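You operate a simulated robot arm through the tools that you are given. There is no shell and no other tool. Be economical: measure what you need, move in short steps, check, and stop when the job is done.

You run a simulated robot arm. Do the job below in one go: nothing can be reset, and whatever is moved stays where it is left.

JOB
Put things in order on the worktop under the wall cupboard. At the end: the blue vase stands where the purple umbrella stood; the clear pot is in the teal bucket; the green wax bar stands where the teal scent cartridge stood; the purple umbrella stands where the clear pot stood; the teal scent cartridge stands where the blue vase stood; whatever was shut is shut again. Leave all else as you found it, and nothing knocked over.
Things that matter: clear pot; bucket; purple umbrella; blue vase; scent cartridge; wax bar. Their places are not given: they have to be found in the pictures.

Only the result counts: the job must be done as asked and must still hold three seconds after the hand-in. Knocking over, shifting, dropping, spilling or breaking anything else fails it.

ROBOT AND FRAMES
A 6-joint arm with a two-finger parallel gripper, fixed in place. Base frame: the origin is at the foot of the arm, x ahead of it, y to its left, z up; the work surface is at about z = 920. Units: mm, rad, N and s.
With the tool pointing down near the work surface it reaches from about 360 to 760 mm from the base axis. Its first joint turns from -1.152 to 1.152 rad. Payload 2.45 kg.
Tool frame: the origin (TCP) lies between the finger pads and is the grasp point; the fingertips stand 24 mm ahead of it; z points along the fingers, y is the line along which they close. Largest opening 68 mm; finger width 17, thickness 10; the body of the gripper, 40 by 70 mm, starts 41 mm behind the TCP.
Orientation is that of the tool frame in the base frame, as [roll, pitch, yaw] about the fixed x, y, z axes, in that order (R = Rz(yaw) Ry(pitch) Rx(roll)). With the fingers straight down and closing along the base's y, the tool's x points along the base's -x, its y along +y and its z along -z.

CONTROLS
- The arm moves only by the tool drive_tool. Its argument "series" is a list of rows, each an object (a shift or turn left out is 0, a gripper value left out holds the last) with "delta_rot": the turn, a rotation vector about the base's x, y, z in rad, a list of three; "offset": the shift along the base's x, y, z in mm, a list of three; "gripper": the finger opening in mm, from 0 to 68. In form: [{"delta_rot": [ax, ay, az], "offset": [dx, dy, dz], "gripper": gripper}, ...]. A call has 1 to 10 rows; each row is the pose to reach, as a shift and turn from the pose commanded when the call began. Each row takes 0.2 s and may step no farther than 50 mm and 0.15 rad from the row before; otherwise, or with a gripper value out of range, the whole call is refused. Where a pose cannot be reached the arm comes as near as it can. A force on the tool above 40 N (or 10 N above the force at the start of the call, whichever is more), or a blocked arm, ends the call early, and 0.2 s more pass. Each finger travels about 108 mm/s and halts on what it meets, pressing with about 22 N; the grip force reading is that of the motor and also rises with nothing between the fingers. The clock runs only during rows and for 0.2 s after the last one: add rows that repeat a pose to give the fingers time. It gives the time, the measured TCP pose, the force on the tool (base axes), the opening and the grip force at its end, in the units of the frame above (readings bear some noise).
- Cameras (640 x 400 px; columns grow to the right, rows downward): "scene" is fixed at [153.5, 392.2, 1492.7]; the picture's right is [-0.89, -0.46, 0.00], its down [-0.18, 0.35, -0.92] and it looks along [0.43, -0.82, -0.39] (base axes); focal length 323 px, centre (320, 200). "wrist" rides on the gripper at [-32, 0, -39] in the tool frame; the picture's right is [0.00, -1.00, 0.00], its down [0.97, 0.00, -0.24] and it looks along [0.24, 0.00, 0.97] (tool axes); focal length 218 px, centre (320, 200).
- grab_frame(camera): a new picture of that camera. No time passes.
- probe_pixels(camera, pixels): there is no depth. For up to 12 entries [column, row, z] of the newest picture of that camera ("zoom" is the newest enlarged one), the place [x, y] in the base frame at which the ray of that pixel passes the height z, good to about 3 mm, but the place of the scene camera against the robot may be out by one fixed shift of up to 18 mm in any direction. No time passes.
- enlarge(camera, box): a new picture of the part [left, top, right, bottom] of that camera's present view, enlarged. No time passes.
- finish_job(): hands the job in; it is judged then, once.

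Go step by step. Measure first, check grasps and placings, and put right what went wrong. The budget is 80 turns and 46 pictures, counting those below and the enlarged ones. Unless the task says otherwise, let go and move clear before handing in, and close with one line.

The tools are called after ">>>" as name(argument=value, ...) on one line, values as JSON. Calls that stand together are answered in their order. drive_tool: Moves the arm, as the interface text tells. Its arguments: {"type":"object","properties":{"series":{"type":"array","items":{"type":"object","properties":{"delta_rot":{"type":"array","items":{"type":"number"}},"offset":{"type":"array","items":{"type":"number"}},"gripper":{"type":"number"}}}}},"required":["series"]} The other tools are called the same way: grab_frame (camera) takes a picture; probe_pixels (camera, pixels) gives the place at which the rays of pixels pass given heights; enlarge (camera, box) takes an enlarged picture of a part of a camera's view; finish_job () hands the job in.

At the start:

```text
t: 0.0
position: [312.3, -311.3, 1382.0]
tool_rot: [-3.14, 0.0, -3.138]
force: [0.4, -0.5, -0.1]
gripper_width: 68.0
finger_force: 0.1
```

scene: 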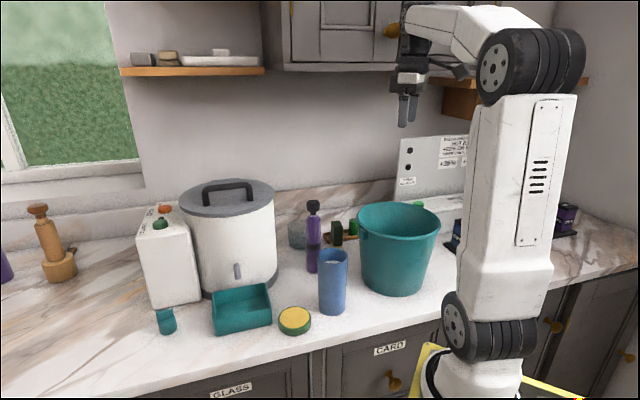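
wrist: 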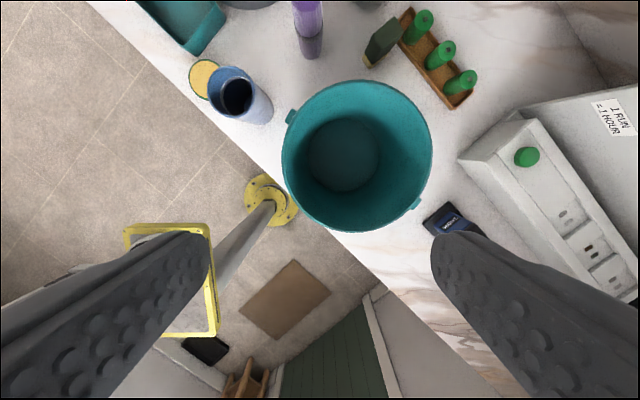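

The scene shows the teal bucket near (398,248), the blue vase (333,280), the purple umbrella (313,235), a clear object near (297,233) and a small teal thing at (166,320). I will enlarge these regions to identify them.

>>> enlarge(camera="scene", box=[260, 180, 460, 340])

>>> enlarge(camera="scene", box=[120, 170, 320, 350])

>>> enlarge(camera="wrist", box=[180, 0, 500, 200])

```text
2.50 times, centred on (360, 260) of scene
```

zoom: 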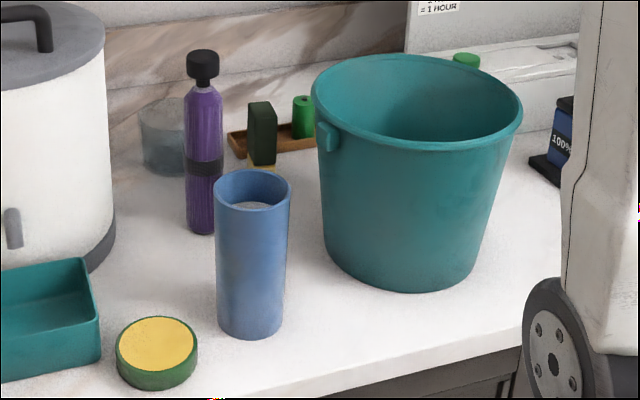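

```text
2.22 times, centred on (220, 260) of scene
```

zoom: 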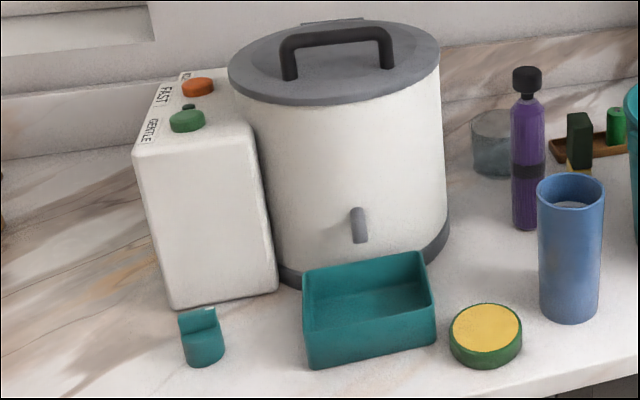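

```text
2.00 times, centred on (340, 100) of wrist
```

zoom: 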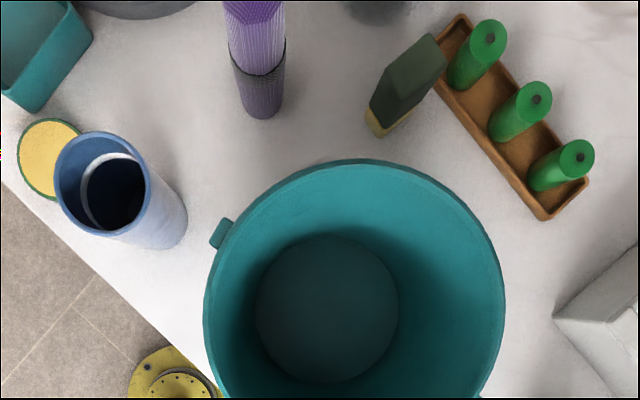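

The zooms show a dark green block with a yellow foot at (337,232), three green cylinders in a wooden tray, the clear pot at (297,233), and a small teal piece at (166,320). I will get rough positions from the scene picture, and from the wrist picture for comparison.

>>> probe_pixels(camera="scene", pixels=[[332, 309, 920], [312, 270, 920], [297, 247, 920], [168, 331, 920], [338, 243, 920], [395, 288, 920], [295, 330, 920], [397, 225, 1100], [333, 255, 1050], [240, 325, 920], [313, 205, 1100], [5, 275, 920]])

>>> probe_pixels(camera="wrist", pixels=[[258, 113, 920], [311, 52, 920], [370, 60, 920], [345, 158, 920], [357, 155, 1100], [203, 80, 940], [237, 96, 1050], [470, 85, 920], [410, 12, 920], [290, 118, 1100], [415, 203, 1100], [375, 0, 920]])

```text
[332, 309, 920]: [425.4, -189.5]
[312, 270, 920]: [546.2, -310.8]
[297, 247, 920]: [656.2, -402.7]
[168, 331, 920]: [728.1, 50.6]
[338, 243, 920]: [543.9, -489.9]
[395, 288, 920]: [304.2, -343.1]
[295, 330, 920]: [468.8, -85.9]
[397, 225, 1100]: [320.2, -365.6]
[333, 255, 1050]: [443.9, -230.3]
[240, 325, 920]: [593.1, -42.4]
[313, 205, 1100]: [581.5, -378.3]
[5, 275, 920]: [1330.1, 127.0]
```

```text
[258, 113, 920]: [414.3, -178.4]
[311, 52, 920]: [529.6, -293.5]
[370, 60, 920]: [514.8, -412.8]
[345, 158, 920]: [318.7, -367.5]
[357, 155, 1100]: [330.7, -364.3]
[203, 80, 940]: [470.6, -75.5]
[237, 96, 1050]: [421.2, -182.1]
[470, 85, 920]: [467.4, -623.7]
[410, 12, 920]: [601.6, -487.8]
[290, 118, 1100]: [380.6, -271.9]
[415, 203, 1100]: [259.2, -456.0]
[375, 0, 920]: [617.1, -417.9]
```

Wrist estimates: vase about (417,-181), umbrella (530,-297), bucket (320,-366), and the cartridge near (716,62). I will move the wrist camera forward at height to see the pot, bar and umbrella better.

>>> drive_tool(series=[{"offset": [45, 0, -10]}, {"offset": [90, 0, -20]}, {"offset": [135, -10, -30]}, {"offset": [180, -20, -40]}, {"offset": [210, -30, -50]}, {"offset": [210, -30, -50]}])

>>> grab_frame(camera="wrist")

>>> grab_frame(camera="scene")

```text
t: 1.4
position: [521.2, -340.9, 1334.8]
tool_rot: [-3.14, 0.001, -3.14]
force: [-0.7, 0.1, 0.4]
gripper_width: 68.0
finger_force: 0.1
```

```text
40 pictures are left
```

wrist: 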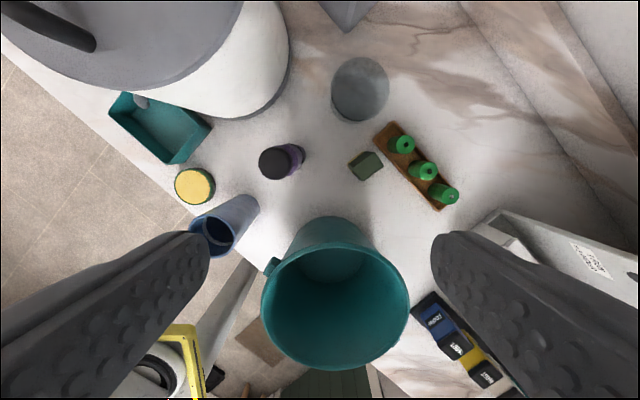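

```text
39 pictures are left
```

scene: 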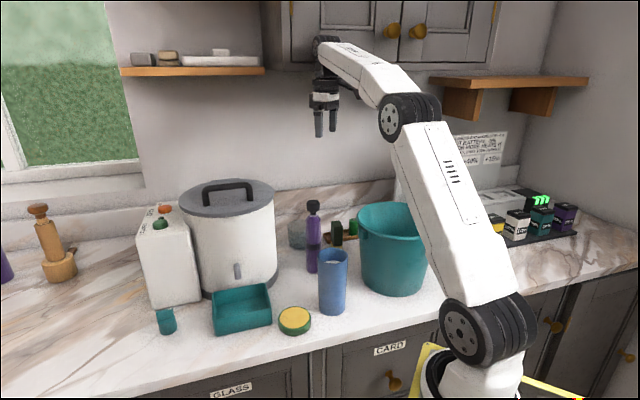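

The arm moved away and a row of coloured blocks on a dark rack has come into view near (535,220), including a teal one. I will enlarge it, and the small teal piece as well.

>>> enlarge(camera="scene", box=[440, 120, 600, 250])

>>> enlarge(camera="scene", box=[140, 290, 220, 340])

>>> enlarge(camera="wrist", box=[240, 40, 480, 220])

```text
3.08 times, centred on (520, 185) of scene
```

zoom: 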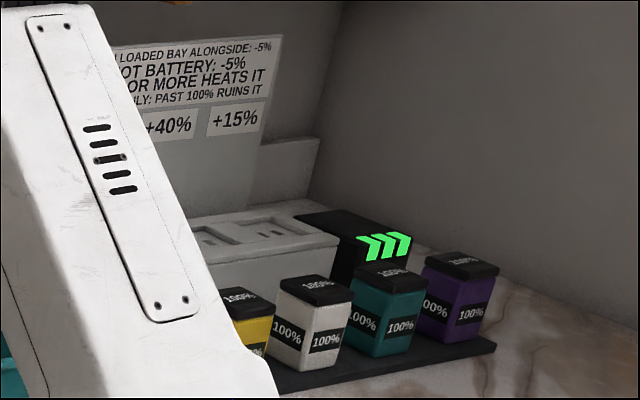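

```text
8.00 times, centred on (180, 315) of scene
```

zoom: 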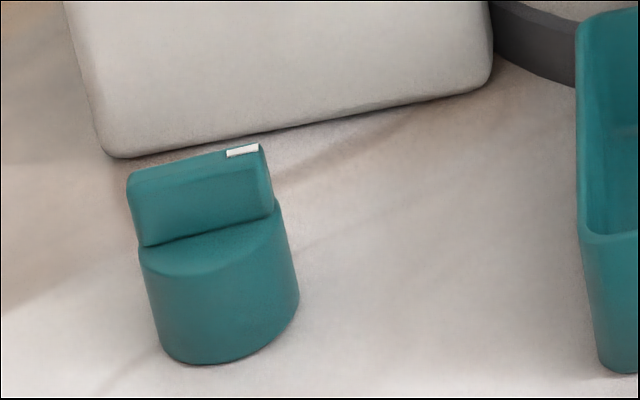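

```text
2.22 times, centred on (360, 130) of wrist
```

zoom: 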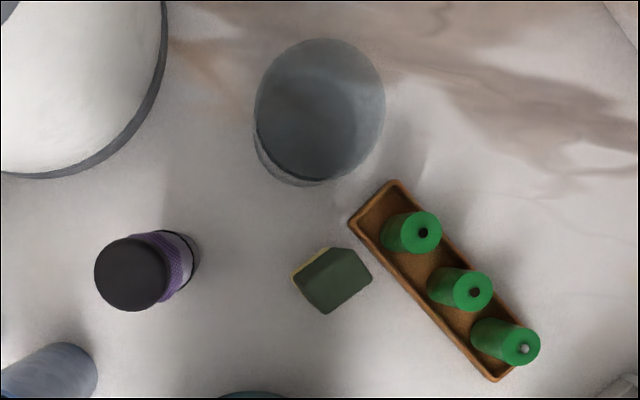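

The rack holds batteries marked 100%, so the small teal stub at (166,320) is the cartridge candidate. I will check the shelf blocks and the area left of the scene for any other possible wax bar.

>>> enlarge(camera="scene", box=[110, 30, 280, 90])

>>> enlarge(camera="scene", box=[280, 190, 380, 260])

```text
3.76 times, centred on (195, 60) of scene
```

zoom: 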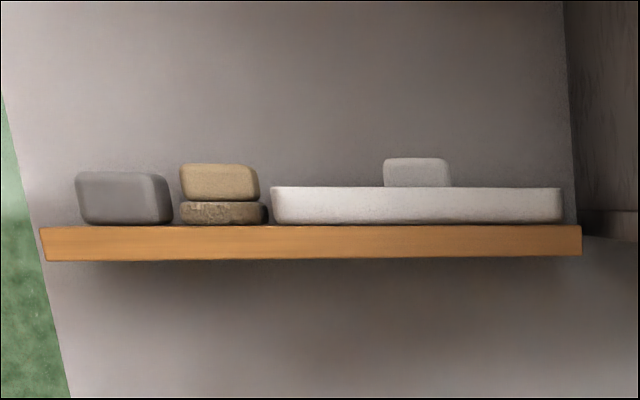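

```text
5.71 times, centred on (330, 225) of scene
```

zoom: 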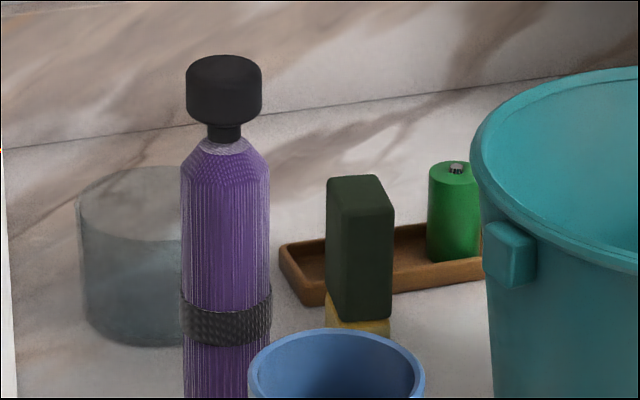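

The dark green block on the yellow foot is the only bar-shaped green thing, so I take it as the wax bar. Next I measure pot, umbrella, bar and bucket in the current wrist picture (pot rim around (360,90), bar around (366,166)).

>>> probe_pixels(camera="wrist", pixels=[[331, 90, 990], [389, 90, 990], [360, 57, 990], [360, 122, 990], [331, 105, 920], [352, 124, 920], [276, 163, 1110], [300, 156, 920], [366, 166, 1000], [350, 165, 920], [335, 292, 1110], [340, 270, 920]])

>>> probe_pixels(camera="scene", pixels=[[288, 248, 920], [288, 228, 990], [297, 219, 990], [297, 219, 1010], [297, 250, 920], [313, 201, 1110], [313, 201, 1130], [333, 274, 920], [333, 248, 1050], [166, 309, 960], [168, 334, 920], [168, 331, 920]])

```text
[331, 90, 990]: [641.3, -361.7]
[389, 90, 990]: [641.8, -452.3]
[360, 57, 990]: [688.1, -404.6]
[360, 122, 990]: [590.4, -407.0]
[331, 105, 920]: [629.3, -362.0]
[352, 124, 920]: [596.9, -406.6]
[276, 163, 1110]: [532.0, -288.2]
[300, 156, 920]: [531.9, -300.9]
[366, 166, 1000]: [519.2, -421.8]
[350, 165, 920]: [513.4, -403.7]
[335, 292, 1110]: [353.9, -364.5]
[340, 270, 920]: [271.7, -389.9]
```

```text
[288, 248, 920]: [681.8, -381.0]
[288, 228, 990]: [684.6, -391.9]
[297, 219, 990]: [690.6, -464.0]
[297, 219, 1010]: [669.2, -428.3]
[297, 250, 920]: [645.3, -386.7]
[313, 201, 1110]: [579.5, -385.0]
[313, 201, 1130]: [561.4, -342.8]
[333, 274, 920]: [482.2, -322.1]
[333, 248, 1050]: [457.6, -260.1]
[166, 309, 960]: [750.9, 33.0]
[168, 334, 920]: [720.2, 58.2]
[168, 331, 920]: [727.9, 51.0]
```

The pot is about 90 mm wide at about (638,-407), so it must be held by its wall. I will descend above it for a close view.

>>> drive_tool(series=[{"offset": [20, -10, -45]}, {"offset": [40, -20, -90]}, {"offset": [70, -35, -125]}, {"offset": [95, -55, -145]}, {"offset": [115, -66, -155]}, {"offset": [115, -66, -155]}])

>>> grab_frame(camera="wrist")

```text
refused: row 1 steps farther than a row can; nothing moved
```

```text
33 pictures are left
```

wrist: 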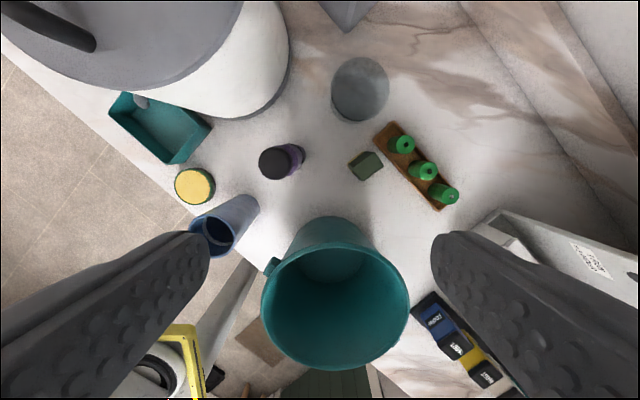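

The row was refused for stepping a little over 50 mm and nothing moved. I repeat the descent with shorter steps.

>>> drive_tool(series=[{"offset": [15, -8, -38]}, {"offset": [35, -18, -76]}, {"offset": [58, -30, -110]}, {"offset": [80, -45, -135]}, {"offset": [100, -58, -150]}, {"offset": [115, -66, -155]}, {"offset": [115, -66, -155]}])

>>> grab_frame(camera="wrist")

```text
t: 3.0
position: [564.5, -369.3, 1284.4]
tool_rot: [-3.032, 0.139, 3.128]
force: [-0.4, 0.3, -0.7]
gripper_width: 68.3
finger_force: 0.0
out of reach, approached as far as the arm can: row 5, 6, 7
```

```text
32 pictures are left
```

wrist: 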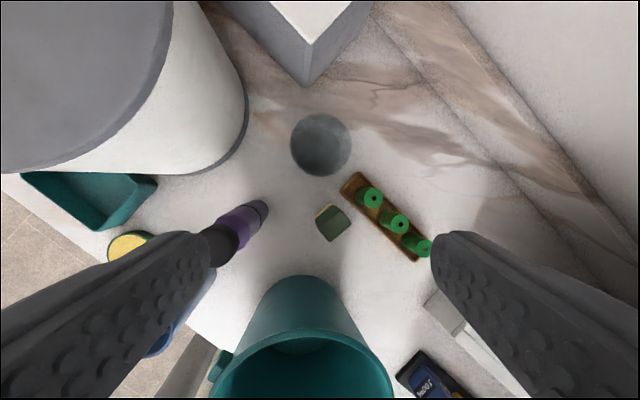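

The target at about 755 mm radius and 1180 mm height was out of reach, and the arm stopped short and tilted. I will make a small move back to see which pose the commands are counted from.

>>> drive_tool(series=[{"offset": [-10, 10, 10]}, {"offset": [-20, 15, 10]}, {"offset": [-20, 15, 10]}])

```text
t: 3.5
position: [561.0, -366.4, 1284.1]
tool_rot: [-3.059, 0.108, 3.118]
force: [0.5, 0.1, -0.4]
gripper_width: 68.1
finger_force: 0.0
stopped in row 2: the arm was blocked; the commanded pose is now the measured one
```

The call stopped as blocked at (561,-366,1284), with the commanded pose now equal to the measured one. I will look at the scene to find what blocks the arm.

>>> grab_frame(camera="scene")

```text
31 pictures are left
```

scene: 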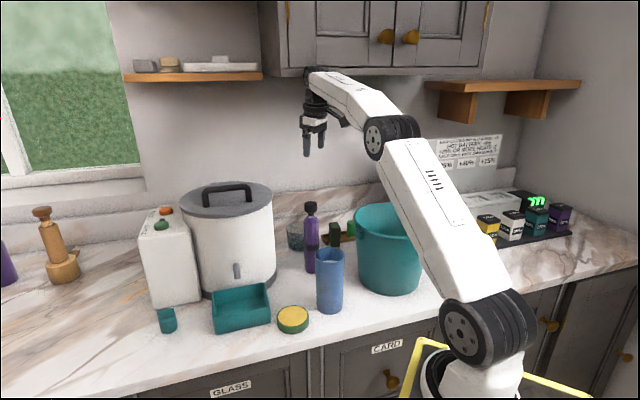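

The forearm end at scene (320,75) is right under the cupboard's bottom edge (row 68), so that is what blocked it. I will go down and slightly back, straightening the tool.

>>> drive_tool(series=[{"offset": [-3, 2, -35]}, {"offset": [-10, 6, -70], "delta_rot": [0.04, 0.05, 0]}, {"offset": [-10, 6, -105], "delta_rot": [0.085, 0.105, 0]}, {"offset": [-5, 3, -130], "delta_rot": [0.085, 0.105, 0]}, {"offset": [-5, 3, -130], "delta_rot": [0.085, 0.105, 0]}])

>>> grab_frame(camera="wrist")

```text
t: 4.7
position: [576.8, -379.2, 1139.6]
tool_rot: [3.142, 0.0, 3.121]
force: [-0.6, -0.4, -0.1]
gripper_width: 67.8
finger_force: 0.0
```

```text
30 pictures are left
```

wrist: 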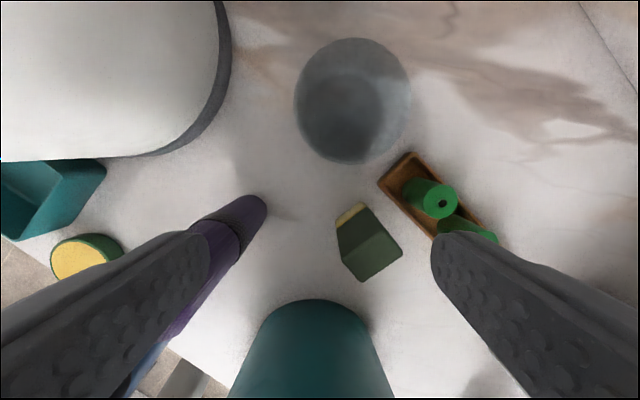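

The tool is vertical again at (577,-379,1140), and the pot rim spans (294–411, 37–163). I will enlarge it to see whether it is open, and probe the key points.

>>> enlarge(camera="wrist", box=[270, 20, 430, 180])

>>> probe_pixels(camera="wrist", pixels=[[294, 100, 990], [411, 100, 990], [352, 37, 990], [352, 163, 990], [343, 118, 920], [253, 207, 920], [351, 214, 920], [336, 218, 920], [363, 204, 920], [370, 250, 1000], [402, 250, 1000], [362, 280, 1000]])

```text
2.50 times, centred on (350, 100) of wrist
```

zoom: 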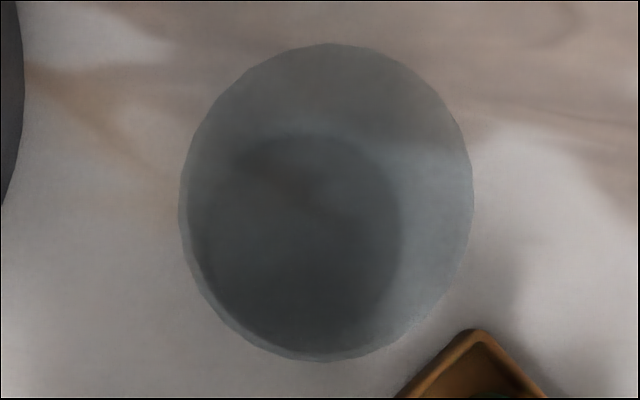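

```text
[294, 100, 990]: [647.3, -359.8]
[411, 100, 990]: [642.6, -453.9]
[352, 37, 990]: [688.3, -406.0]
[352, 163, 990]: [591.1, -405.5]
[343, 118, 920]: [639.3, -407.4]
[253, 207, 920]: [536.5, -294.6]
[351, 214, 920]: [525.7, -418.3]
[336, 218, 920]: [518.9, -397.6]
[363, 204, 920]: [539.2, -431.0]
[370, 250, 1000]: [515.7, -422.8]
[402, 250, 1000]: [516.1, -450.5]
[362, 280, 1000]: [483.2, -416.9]
```

The pot appears open, with rim at z≈990, diameter about 94 and centre (640.5,-406.5). I will grip its near wall radially at (602,-382), turning the tool about +1.02 rad while moving above it.

>>> drive_tool(series=[{"offset": [4, 0, 0], "delta_rot": [0, 0, 0.146]}, {"offset": [8, 0, 0], "delta_rot": [0, 0, 0.292]}, {"offset": [12, -1, 0], "delta_rot": [0, 0, 0.438]}, {"offset": [16, -1, 0], "delta_rot": [0, 0, 0.584]}, {"offset": [20, -2, 0], "delta_rot": [0, 0, 0.73]}, {"offset": [25, -3, 0], "delta_rot": [0, 0, 0.876]}, {"offset": [25, -3, 0], "delta_rot": [0, 0, 1.024]}, {"offset": [25, -3, -30], "delta_rot": [0, 0, 1.024]}, {"offset": [25, -3, -60], "delta_rot": [0, 0, 1.024]}, {"offset": [25, -3, -60], "delta_rot": [0, 0, 1.024]}])

>>> grab_frame(camera="wrist")

```text
t: 6.9
position: [601.2, -381.2, 1080.6]
tool_rot: [3.141, 0.002, -2.139]
force: [0.9, 0.0, -0.1]
gripper_width: 68.0
finger_force: 0.0
```

```text
28 pictures are left
```

wrist: 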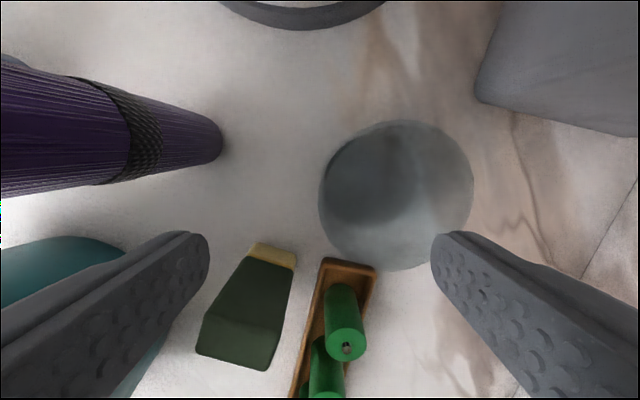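

The fingers straddle the pot's near wall (outer finger left of the rim at column 318, inner one over the opening). I descend to TCP z≈972 and close.

>>> drive_tool(series=[{"offset": [0, 0, -40]}, {"offset": [0, 0, -80]}, {"offset": [0, 0, -108]}, {"offset": [0, 0, -108], "gripper": 0}, {"offset": [0, 0, -108], "gripper": 0}, {"offset": [0, 0, -108], "gripper": 0}])

>>> grab_frame(camera="wrist")

```text
t: 8.3
position: [603.9, -381.1, 974.5]
tool_rot: [-3.138, 0.003, -2.138]
force: [3.4, -0.3, 3.9]
gripper_width: 3.3
finger_force: 21.5
```

```text
27 pictures are left
```

wrist: 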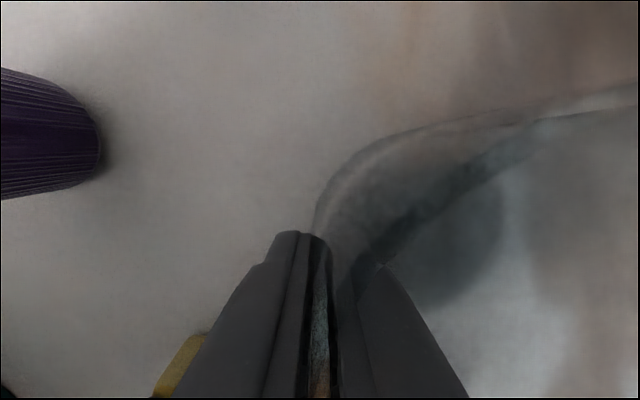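

The gripper holds the 3.3 mm wall with 21.5 N. I lift the pot and carry it at height toward the bucket.

>>> drive_tool(series=[{"offset": [0, 0, 30], "gripper": 0}, {"offset": [-3, 0, 70]}, {"offset": [-18, 2, 115]}, {"offset": [-38, 4, 158]}, {"offset": [-62, 6, 200]}, {"offset": [-95, 9, 232]}, {"offset": [-140, 13, 240]}, {"offset": [-185, 18, 240]}, {"offset": [-230, 24, 240]}, {"offset": [-265, 30, 240]}])

>>> grab_frame(camera="wrist")

>>> grab_frame(camera="scene")

```text
t: 10.5
position: [340.0, -350.8, 1211.3]
tool_rot: [-3.139, 0.002, -2.14]
force: [0.0, 0.5, -1.2]
gripper_width: 2.6
finger_force: 21.8
```

```text
26 pictures are left
```

wrist: 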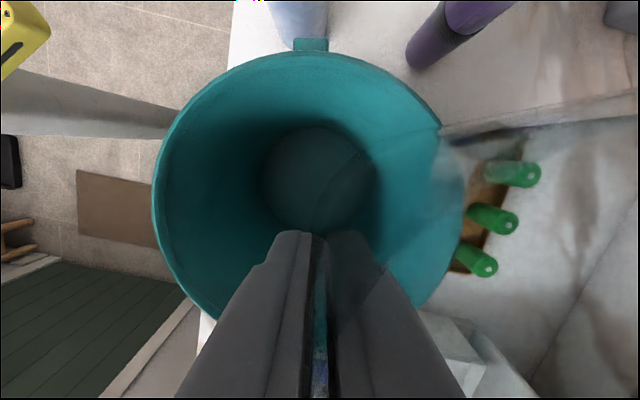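

```text
25 pictures are left
```

scene: 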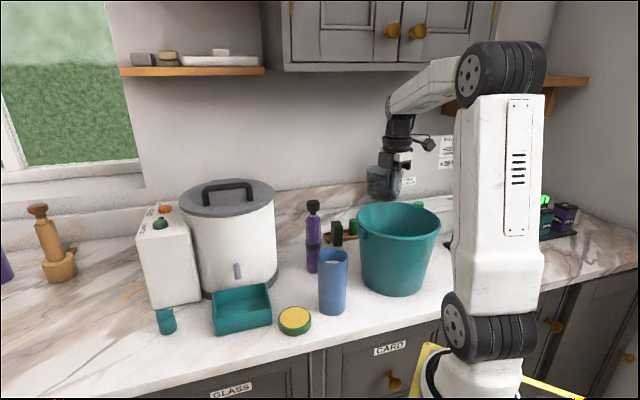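

The pot is held above the bucket, whose floor is visible around (320,178) in the wrist view. I probe the rim and floor to fix the bucket's centre.

>>> probe_pixels(camera="wrist", pixels=[[152, 190, 1112], [462, 190, 1112], [310, 47, 1112], [262, 178, 930], [378, 178, 930], [320, 124, 930], [320, 235, 930], [205, 310, 1112], [420, 310, 1112]])

```text
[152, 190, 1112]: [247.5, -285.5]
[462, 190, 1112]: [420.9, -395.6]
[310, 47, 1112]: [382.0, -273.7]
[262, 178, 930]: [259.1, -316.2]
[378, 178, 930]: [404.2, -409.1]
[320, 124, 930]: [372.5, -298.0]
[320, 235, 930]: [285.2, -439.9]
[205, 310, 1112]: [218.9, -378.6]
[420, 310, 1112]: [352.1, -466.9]
```

The bucket centre is about (328,-364) with rim radius 106 and floor radius about 85, so the pot fits easily. I shift to TCP (302,-347) and lower to about z 1000.

>>> drive_tool(series=[{"offset": [-20, 2, 0]}, {"offset": [-38, 4, 0]}, {"offset": [-38, 4, -40]}, {"offset": [-38, 4, -80]}, {"offset": [-38, 4, -120]}, {"offset": [-38, 4, -155]}, {"offset": [-38, 4, -185]}, {"offset": [-38, 4, -210]}, {"offset": [-38, 4, -210]}])

>>> grab_frame(camera="wrist")

```text
t: 12.1
position: [299.0, -354.8, 1042.7]
tool_rot: [-3.115, -0.017, -2.144]
force: [-3.8, 2.4, 11.2]
gripper_width: 2.6
finger_force: 21.8
stopped in row 7: the force on the tool passed its limit (the readings are from after the stop); the commanded pose is now the measured one
```

```text
24 pictures are left
```

wrist: 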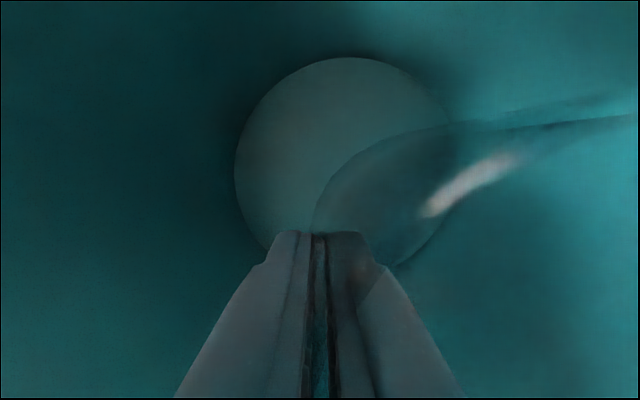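

The descent stopped at z 1043 with upward force, before the pot's bottom could be on the floor. The floor circle spans columns 235–456 around row 170, so I probe it to see how the pot lies against the wall, and check the scene.

>>> probe_pixels(camera="wrist", pixels=[[235, 170, 925], [458, 170, 925], [345, 57, 925], [430, 235, 925], [265, 250, 925], [235, 170, 940], [458, 170, 940], [345, 57, 940]])

>>> enlarge(camera="scene", box=[300, 110, 500, 310])

```text
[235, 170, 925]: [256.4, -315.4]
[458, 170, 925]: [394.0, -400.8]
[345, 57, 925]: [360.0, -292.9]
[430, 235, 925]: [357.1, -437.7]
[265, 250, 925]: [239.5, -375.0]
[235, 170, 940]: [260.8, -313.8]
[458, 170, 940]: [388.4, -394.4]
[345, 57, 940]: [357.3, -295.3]
```

```text
2.00 times, centred on (400, 210) of scene
```

zoom: 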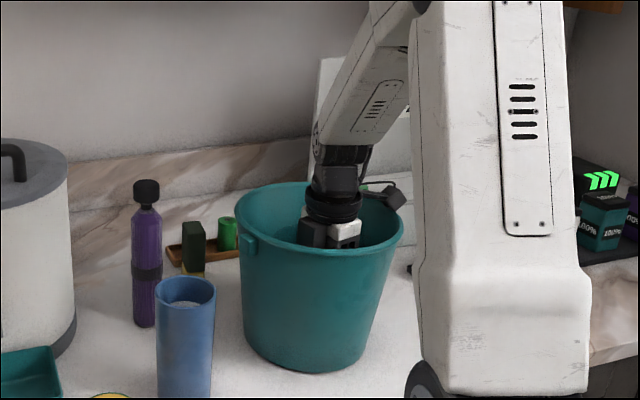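

The floor circle confirms the bucket centre near (323,-362), so the pot itself should be clear of the wall. In the zoom a dark appendage on the wrist at (388,195) seems to touch the bucket's far rim, so I look at it more closely.

>>> enlarge(camera="scene", box=[365, 160, 445, 240])

```text
5.00 times, centred on (405, 200) of scene
```

zoom: 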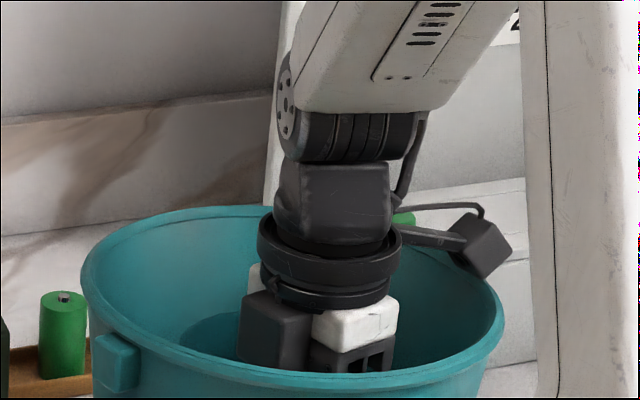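

The wrist carries a small box about 116 mm out along tool +x, and it landed on the bucket rim. I will raise the pot again and tilt the tool 25° about the closing axis so that the box is lifted and swings inward.

>>> drive_tool(series=[{"offset": [0, 5, 45]}, {"offset": [0, 10, 90]}, {"offset": [5, 14, 135]}, {"offset": [10, 19, 172]}, {"offset": [10, 19, 175], "delta_rot": [-0.12, 0.077, 0]}, {"offset": [10, 19, 175], "delta_rot": [-0.24, 0.154, 0]}, {"offset": [10, 19, 175], "delta_rot": [-0.3675, 0.234, 0]}, {"offset": [10, 19, 175], "delta_rot": [-0.3675, 0.234, 0]}])

>>> enlarge(camera="scene", box=[320, 80, 480, 240])

```text
t: 13.9
position: [311.4, -334.3, 1215.6]
tool_rot: [-3.117, -0.453, -2.145]
force: [0.1, 1.4, -1.9]
gripper_width: 2.7
finger_force: 21.9
```

```text
2.50 times, centred on (400, 160) of scene
```

zoom: 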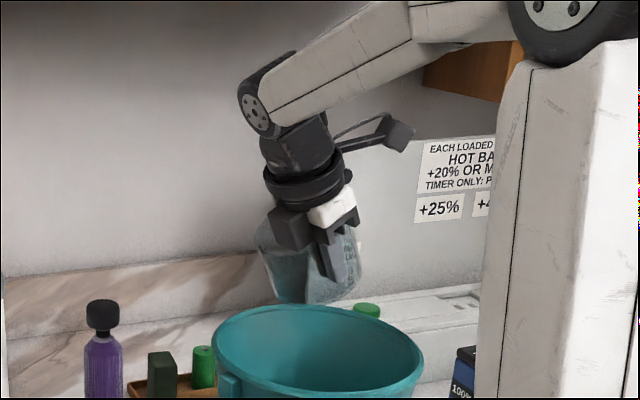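

The box is raised and the pot is held tilted above the bucket. I lower it into the bucket to about z 1005.

>>> drive_tool(series=[{"offset": [-1, -1, -45]}, {"offset": [-1, -1, -90]}, {"offset": [-1, -1, -130]}, {"offset": [-1, -1, -165]}, {"offset": [-1, -1, -195]}, {"offset": [-1, -1, -210]}, {"offset": [-1, -1, -210]}])

>>> enlarge(camera="scene", box=[340, 150, 460, 270])

```text
t: 15.5
position: [311.3, -336.2, 1007.2]
tool_rot: [-3.116, -0.452, -2.144]
force: [0.4, 0.1, -1.2]
gripper_width: 2.8
finger_force: 21.8
```

```text
3.33 times, centred on (400, 210) of scene
```

zoom: 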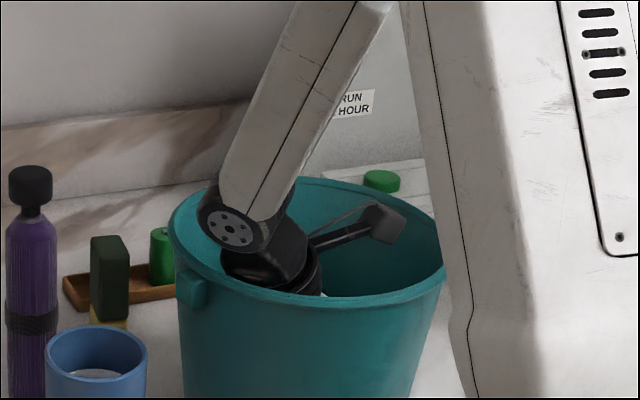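

The wrist joint is near the bucket's near rim, so there is roughly 15 mm left there, and the pot's lowest edge should be about 13 mm above the floor. I shift slightly inward, reduce the tilt a little, and lower gently so the floor pivots the pot upright in the pads.

>>> drive_tool(series=[{"offset": [-4, -6.5, 0], "delta_rot": [0.067, -0.043, 0]}, {"offset": [-4, -6.5, -8], "delta_rot": [0.067, -0.043, 0]}, {"offset": [-4, -6.5, -14], "delta_rot": [0.067, -0.043, 0]}, {"offset": [-4, -6.5, -18], "delta_rot": [0.067, -0.043, 0]}, {"offset": [-4, -6.5, -18], "delta_rot": [0.067, -0.043, 0]}])

>>> enlarge(camera="scene", box=[340, 150, 460, 270])

>>> grab_frame(camera="wrist")

```text
t: 16.7
position: [305.8, -341.5, 988.2]
tool_rot: [-3.117, -0.372, -2.145]
force: [0.5, -0.6, -1.3]
gripper_width: 2.6
finger_force: 22.2
```

```text
3.33 times, centred on (400, 210) of scene
```

zoom: 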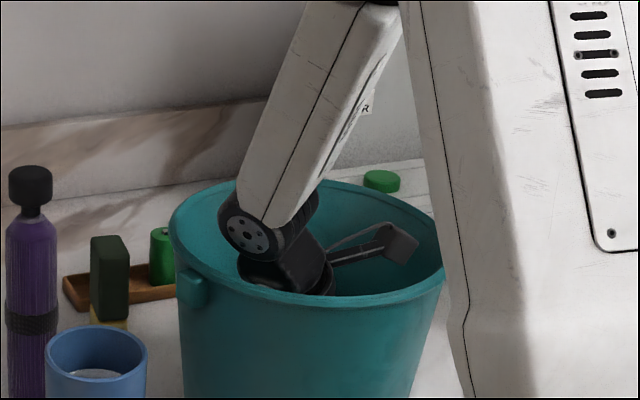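

```text
18 pictures are left
```

wrist: 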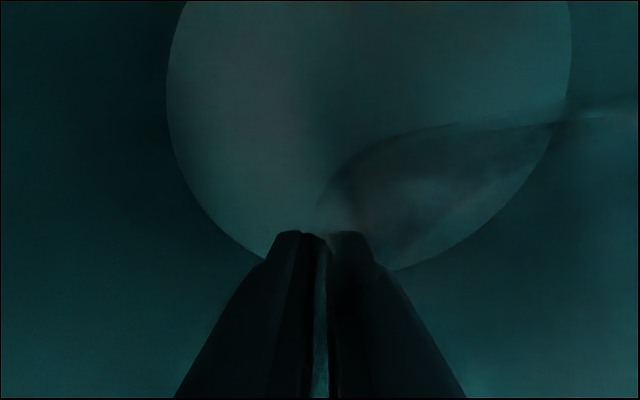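

No contact force yet at z 988 and the wrist has clearance inside the rim. I lower in small steps until the floor is felt.

>>> drive_tool(series=[{"offset": [0, 0, -4]}, {"offset": [0, 0, -8]}, {"offset": [0, 0, -11]}, {"offset": [0, 0, -11]}])

```text
t: 17.7
position: [306.5, -341.6, 977.7]
tool_rot: [-3.114, -0.373, -2.144]
force: [-3.9, -2.1, 21.9]
gripper_width: 3.8
finger_force: 22.5
```

The floor pushes with about 22 N at z 977.7, which matches the pot standing flat on the bucket floor. I open the fingers slightly and look.

>>> drive_tool(series=[{"offset": [0, 0, 1], "gripper": 6}, {"offset": [0, 0, 2], "gripper": 12}, {"offset": [0, 0, 2], "gripper": 16}, {"offset": [0, 0, 2], "gripper": 16}])

>>> grab_frame(camera="wrist")

```text
t: 18.7
position: [305.6, -341.7, 979.4]
tool_rot: [-3.116, -0.373, -2.144]
force: [-0.2, -0.6, 0.1]
gripper_width: 15.9
finger_force: 0.1
```

```text
17 pictures are left
```

wrist: 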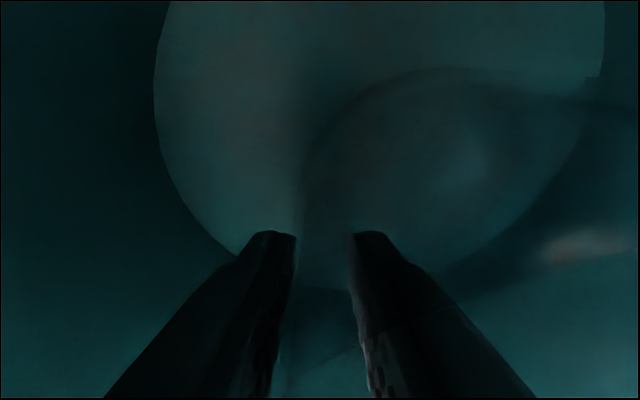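

The pot now stands flat in the bucket (its base circle at (445,180), free of the fingers). I withdraw upward and set the tool vertical again.

>>> drive_tool(series=[{"offset": [0, 0, 30], "gripper": 18}, {"offset": [0, 0, 70], "gripper": 18}, {"offset": [0, 0, 115]}, {"offset": [0, 0, 160]}, {"offset": [0, 0, 205]}, {"offset": [0, 0, 250]}, {"offset": [0, 0, 270], "delta_rot": [0.105, -0.067, 0]}, {"offset": [0, 0, 270], "delta_rot": [0.21, -0.134, 0]}, {"offset": [0, 0, 270], "delta_rot": [0.314, -0.2, 0]}, {"offset": [0, 0, 270], "delta_rot": [0.314, -0.2, 0]}])

>>> grab_frame(camera="wrist")

```text
t: 20.9
position: [307.5, -342.2, 1249.5]
tool_rot: [-3.12, 0.002, -2.145]
force: [0.4, -0.5, -0.9]
gripper_width: 17.9
finger_force: 0.1
```

```text
16 pictures are left
```

wrist: 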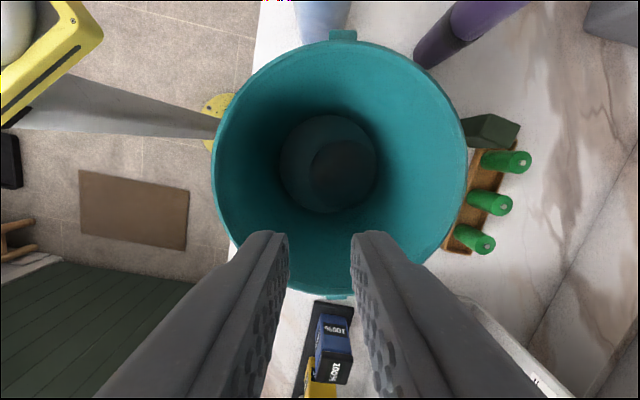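

The pot stands in the bucket around (343,172). Now I turn the tool by +1.5 rad so the box faces outward and move toward the umbrella at height.

>>> drive_tool(series=[{"offset": [15, 8, 0], "delta_rot": [0, 0, 0.149], "gripper": 68}, {"offset": [30, 16, 0], "delta_rot": [0, 0, 0.298]}, {"offset": [50, 24, 0], "delta_rot": [0, 0, 0.447]}, {"offset": [70, 32, 0], "delta_rot": [0, 0, 0.596]}, {"offset": [90, 40, 0], "delta_rot": [0, 0, 0.745]}, {"offset": [110, 48, 0], "delta_rot": [0, 0, 0.894]}, {"offset": [130, 56, 0], "delta_rot": [0, 0, 1.043]}, {"offset": [150, 64, -10], "delta_rot": [0, 0, 1.192]}, {"offset": [170, 72, -20], "delta_rot": [0, 0, 1.341]}, {"offset": [183, 80, -30], "delta_rot": [0, 0, 1.49]}])

```text
t: 23.1
position: [507.0, -235.4, 1220.1]
tool_rot: [-3.13, -0.001, -0.67]
force: [-0.5, -0.5, 0.7]
gripper_width: 68.0
finger_force: 0.1
out of reach, approached as far as the arm can: row 10
```

The turn reached its joint limit near yaw -0.67, so I back off to a heading of about -47°, which still puts the box outward.

>>> drive_tool(series=[{"offset": [-5, -10, 0], "delta_rot": [0, 0, -0.14]}, {"offset": [-10, -20, 0], "delta_rot": [0, 0, -0.15]}, {"offset": [-10, -20, 0], "delta_rot": [0, 0, -0.15]}])

```text
t: 23.9
position: [496.7, -255.5, 1221.6]
tool_rot: [-3.119, -0.003, -0.805]
force: [-0.1, 0.4, 0.0]
gripper_width: 67.9
finger_force: 0.1
```

The arm is at (497,-256,1222) with yaw -0.805. I now tilt the tool 0.5 rad outward along its heading, keeping the TCP, lower a little, and look.

>>> drive_tool(series=[{"delta_rot": [-0.0955, -0.081, 0]}, {"delta_rot": [-0.191, -0.162, 0]}, {"delta_rot": [-0.2865, -0.244, 0]}, {"offset": [-3, 3, -20], "delta_rot": [-0.382, -0.325, 0]}, {"offset": [-6, 6, -45], "delta_rot": [-0.382, -0.325, 0]}, {"offset": [-6, 6, -45], "delta_rot": [-0.382, -0.325, 0]}])

>>> grab_frame(camera="wrist")

```text
t: 25.3
position: [490.0, -247.1, 1175.7]
tool_rot: [3.13, -0.5, -0.795]
force: [0.1, -0.2, 0.4]
gripper_width: 68.0
finger_force: 0.1
```

```text
15 pictures are left
```

wrist: 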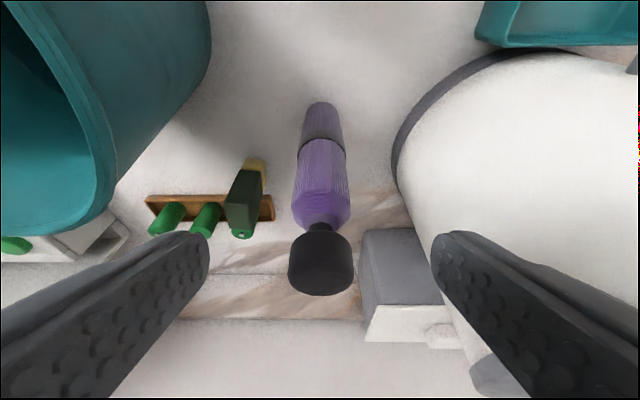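

The umbrella is centred between the fingers in the view (cap at (320,262), foot at (323,108)). I probe these points for its axis and height.

>>> probe_pixels(camera="wrist", pixels=[[321, 104, 920], [320, 290, 1110], [320, 290, 1120], [320, 290, 1130], [320, 235, 1100], [320, 225, 1080], [293, 205, 1070], [350, 205, 1070], [322, 140, 970], [288, 265, 1100], [353, 265, 1100]])

```text
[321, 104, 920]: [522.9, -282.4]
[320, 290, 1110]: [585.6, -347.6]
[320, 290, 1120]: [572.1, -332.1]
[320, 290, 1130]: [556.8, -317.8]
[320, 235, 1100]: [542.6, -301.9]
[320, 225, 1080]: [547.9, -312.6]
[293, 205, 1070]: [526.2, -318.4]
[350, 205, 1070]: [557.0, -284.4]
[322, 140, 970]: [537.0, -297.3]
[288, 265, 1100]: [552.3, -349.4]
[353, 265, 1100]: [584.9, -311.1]
```

The umbrella's axis is near (536,-297), its cap spans about z 1095–1125 and is about 46 mm wide. I move in to grip the cap at TCP (536,-297,1105).

>>> drive_tool(series=[{"offset": [15, -16, -25]}, {"offset": [30, -33, -48]}, {"offset": [46, -50, -70]}, {"offset": [46, -50, -70]}, {"offset": [46, -50, -70], "gripper": 20}, {"offset": [46, -50, -70], "gripper": 20}, {"offset": [46, -50, -70], "gripper": 20}])

>>> grab_frame(camera="wrist")

```text
t: 26.9
position: [537.2, -298.4, 1105.6]
tool_rot: [3.132, -0.505, -0.794]
force: [2.1, -0.4, 14.7]
gripper_width: 42.8
finger_force: 21.9
```

```text
14 pictures are left
```

wrist: 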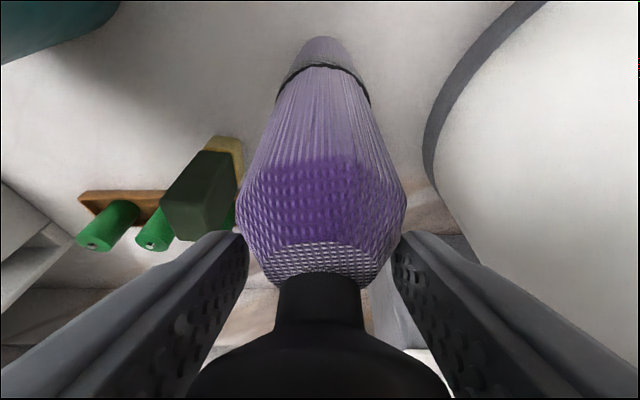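

The cap is gripped at 42.8 mm. I lift by 35 mm and carry it to the pot's old place (shift of +104, -109), staying raised for a check.

>>> drive_tool(series=[{"offset": [0, 0, 12], "gripper": 20}, {"offset": [0, 0, 35]}, {"offset": [26, -27, 35]}, {"offset": [52, -54, 35]}, {"offset": [78, -82, 35]}, {"offset": [104, -109, 35]}, {"offset": [104, -109, 35]}])

>>> grab_frame(camera="wrist")

```text
t: 28.5
position: [640.1, -408.4, 1139.6]
tool_rot: [3.13, -0.499, -0.796]
force: [0.3, -0.5, -2.4]
gripper_width: 42.8
finger_force: 22.1
```

```text
13 pictures are left
```

wrist: 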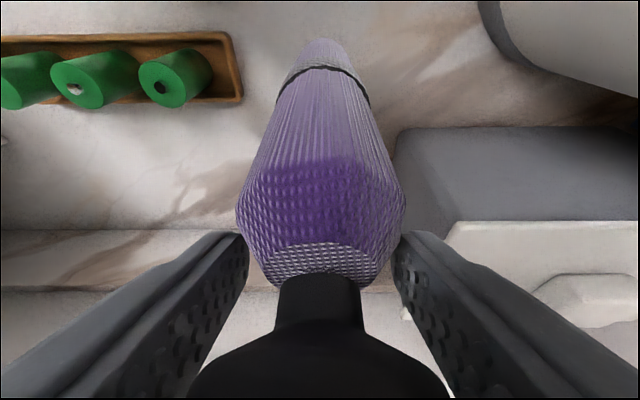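

The umbrella is held upright and the spot below is clear of the tray. I lower it by 34 mm, check the contact force, and open.

>>> drive_tool(series=[{"offset": [0, 0, -14]}, {"offset": [0, 0, -26]}, {"offset": [0, 0, -34]}, {"offset": [0, 0, -34]}, {"offset": [0, 0, -34]}])

```text
t: 29.7
position: [641.3, -407.0, 1105.9]
tool_rot: [3.131, -0.499, -0.796]
force: [-1.0, -0.1, -2.8]
gripper_width: 42.9
finger_force: 21.9
```

The weight is still carried (-2.8 N), so the foot is just above the surface. I lower in 1 mm steps.

>>> drive_tool(series=[{"offset": [0, 0, -1]}, {"offset": [0, 0, -2]}, {"offset": [0, 0, -2]}])

```text
t: 30.5
position: [640.2, -407.5, 1103.8]
tool_rot: [3.133, -0.503, -0.796]
force: [-1.2, 1.4, 3.8]
gripper_width: 43.0
finger_force: 21.8
```

Contact is made (+3.8 N). I open the fingers, then back out along the heading and upward, and look.

>>> drive_tool(series=[{"gripper": 50}, {"gripper": 60}, {"gripper": 68}, {"gripper": 68}, {"offset": [-9, 9, 20]}, {"offset": [-25, 26, 45]}, {"offset": [-45, 47, 75]}, {"offset": [-70, 72, 90]}, {"offset": [-70, 72, 90]}])

>>> grab_frame(camera="wrist")

```text
t: 32.5
position: [569.2, -334.5, 1194.7]
tool_rot: [3.132, -0.496, -0.796]
force: [-0.6, -0.1, -0.1]
gripper_width: 68.1
finger_force: 0.1
```

```text
12 pictures are left
```

wrist: 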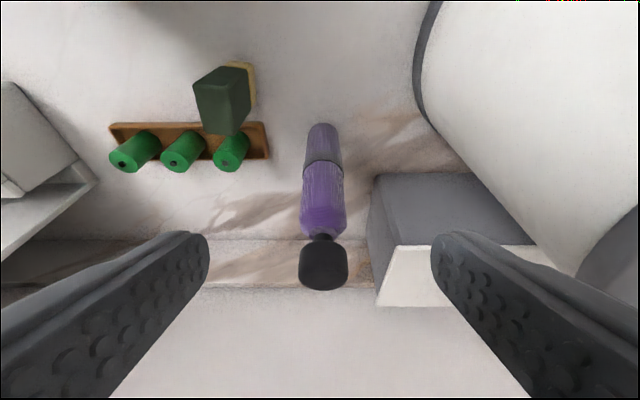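

The umbrella stands upright at the pot's old place (cap (323,265), foot (321,126)). I probe it and the bar here, and at the same time set the tool upright while moving back toward the vase.

>>> probe_pixels(camera="wrist", pixels=[[321, 125, 920], [246, 62, 920], [256, 105, 920], [228, 62, 920], [194, 85, 1000], [247, 78, 1000], [204, 134, 1000], [238, 136, 1000], [251, 95, 1000]])

>>> drive_tool(series=[{"offset": [-10, 12, 10], "delta_rot": [0.09, 0.088, 0]}, {"offset": [-25, 28, 15], "delta_rot": [0.18, 0.176, 0]}, {"offset": [-45, 48, 20], "delta_rot": [0.27, 0.264, 0]}, {"offset": [-65, 70, 25], "delta_rot": [0.35, 0.343, 0]}, {"offset": [-90, 90, 25], "delta_rot": [0.35, 0.343, 0]}, {"offset": [-115, 115, 25], "delta_rot": [0.35, 0.343, 0]}, {"offset": [-140, 140, 25], "delta_rot": [0.35, 0.343, 0]}, {"offset": [-140, 140, 25], "delta_rot": [0.35, 0.343, 0]}])

```text
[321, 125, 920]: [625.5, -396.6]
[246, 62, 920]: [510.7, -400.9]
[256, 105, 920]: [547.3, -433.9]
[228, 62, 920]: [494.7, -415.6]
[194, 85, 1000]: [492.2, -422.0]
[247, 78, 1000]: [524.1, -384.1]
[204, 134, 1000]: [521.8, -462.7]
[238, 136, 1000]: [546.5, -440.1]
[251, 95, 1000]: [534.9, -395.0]
```

```text
t: 34.3
position: [429.5, -195.7, 1219.5]
tool_rot: [3.132, -0.01, -0.795]
force: [-0.6, 0.0, 0.5]
gripper_width: 68.1
finger_force: 0.0
```

The umbrella's foot is at about (641,-411), fine for the pot's old place. Now I turn the tool back by -2.35 rad above the vase in two calls.

>>> drive_tool(series=[{"delta_rot": [0, 0, -0.147]}, {"delta_rot": [0, 0, -0.294]}, {"delta_rot": [0, 0, -0.441]}, {"delta_rot": [0, 0, -0.588]}, {"delta_rot": [0, 0, -0.735]}, {"delta_rot": [0, 0, -0.882]}, {"delta_rot": [0, 0, -1.029]}, {"delta_rot": [0, 0, -1.176]}, {"delta_rot": [0, 0, -1.323]}, {"delta_rot": [0, 0, -1.47]}])

>>> drive_tool(series=[{"delta_rot": [0, 0, -0.146]}, {"delta_rot": [0, 0, -0.292]}, {"delta_rot": [0, 0, -0.438]}, {"offset": [-5, 8, 0], "delta_rot": [0, 0, -0.584]}, {"offset": [-12, 16, 0], "delta_rot": [0, 0, -0.73]}, {"offset": [-12, 16, 0], "delta_rot": [0, 0, -0.876]}, {"offset": [-12, 16, 0], "delta_rot": [0, 0, -0.876]}])

>>> grab_frame(camera="wrist")

```text
t: 36.5
position: [429.6, -197.2, 1219.0]
tool_rot: [3.133, -0.01, -2.269]
force: [-0.8, -0.1, -0.4]
gripper_width: 68.2
finger_force: 0.0
```

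```text
t: 38.1
position: [418.2, -178.7, 1217.3]
tool_rot: [3.132, -0.011, 3.141]
force: [-0.2, 0.1, 0.8]
gripper_width: 67.8
finger_force: 0.1
```

```text
11 pictures are left
```

wrist: 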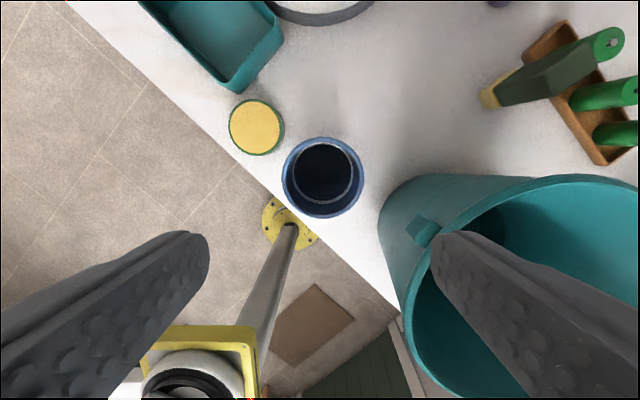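

The vase rim spans (282–364, 137–218) and the two views suggest its rim is near z 1075. I probe the rim at two heights for centre and size.

>>> probe_pixels(camera="wrist", pixels=[[282, 177, 1075], [364, 177, 1075], [323, 137, 1075], [323, 218, 1075], [323, 177, 1060], [323, 177, 1090], [288, 177, 1075], [358, 177, 1075]])

>>> enlarge(camera="wrist", box=[270, 125, 380, 235])

```text
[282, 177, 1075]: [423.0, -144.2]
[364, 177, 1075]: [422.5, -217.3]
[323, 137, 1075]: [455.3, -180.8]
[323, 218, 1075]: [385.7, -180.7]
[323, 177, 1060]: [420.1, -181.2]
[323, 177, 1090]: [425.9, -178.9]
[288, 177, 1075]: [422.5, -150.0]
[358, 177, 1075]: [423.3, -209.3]
```

```text
3.64 times, centred on (325, 180) of wrist
```

zoom: 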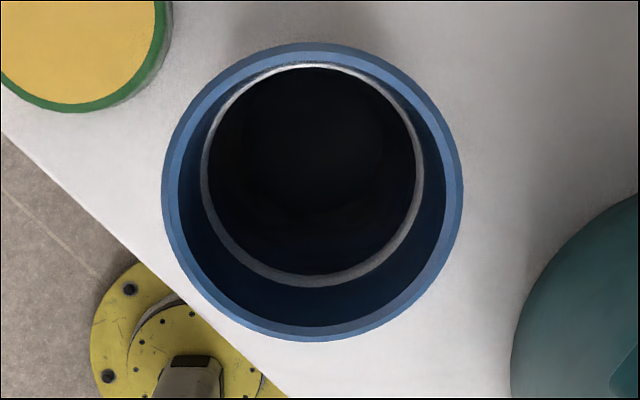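

The vase centre is about (421,-181), outer width about 73 mm, with dark liquid well below the rim, so it must stay level. I grip its +y wall with the TCP at (421,-146,1050).

>>> drive_tool(series=[{"offset": [2, 20, -20]}, {"offset": [3, 33, -55]}, {"offset": [3, 33, -90]}, {"offset": [3, 33, -120]}, {"offset": [3, 33, -145]}, {"offset": [3, 33, -167]}, {"offset": [3, 33, -167], "gripper": 0}, {"offset": [3, 33, -167], "gripper": 0}, {"offset": [3, 33, -167], "gripper": 0}])

>>> grab_frame(camera="wrist")

```text
t: 40.1
position: [422.1, -147.9, 1051.9]
tool_rot: [3.13, -0.008, -3.141]
force: [-0.2, -3.9, 5.9]
gripper_width: 8.0
finger_force: 22.1
```

```text
9 pictures are left
```

wrist: 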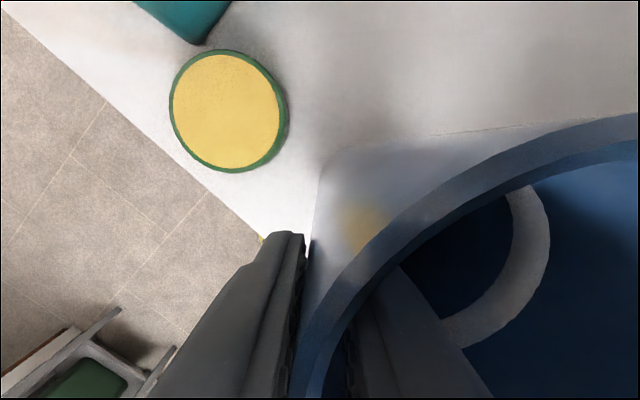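

The vase wall is gripped (8 mm). I lift slowly and level, and check the pose.

>>> drive_tool(series=[{"offset": [0, 0, 4], "gripper": 0}, {"offset": [0, 0, 10]}, {"offset": [0, 0, 20]}, {"offset": [0, 0, 30]}, {"offset": [0, 0, 36]}, {"offset": [0, 0, 36]}])

>>> enlarge(camera="scene", box=[240, 180, 440, 340])

```text
t: 41.5
position: [420.5, -147.1, 1087.1]
tool_rot: [3.129, -0.011, -3.141]
force: [0.1, 0.4, -3.6]
gripper_width: 7.2
finger_force: 22.5
```

```text
2.50 times, centred on (340, 260) of scene
```

zoom: 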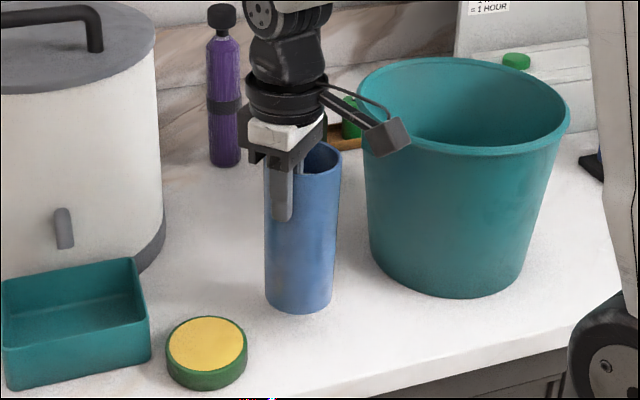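

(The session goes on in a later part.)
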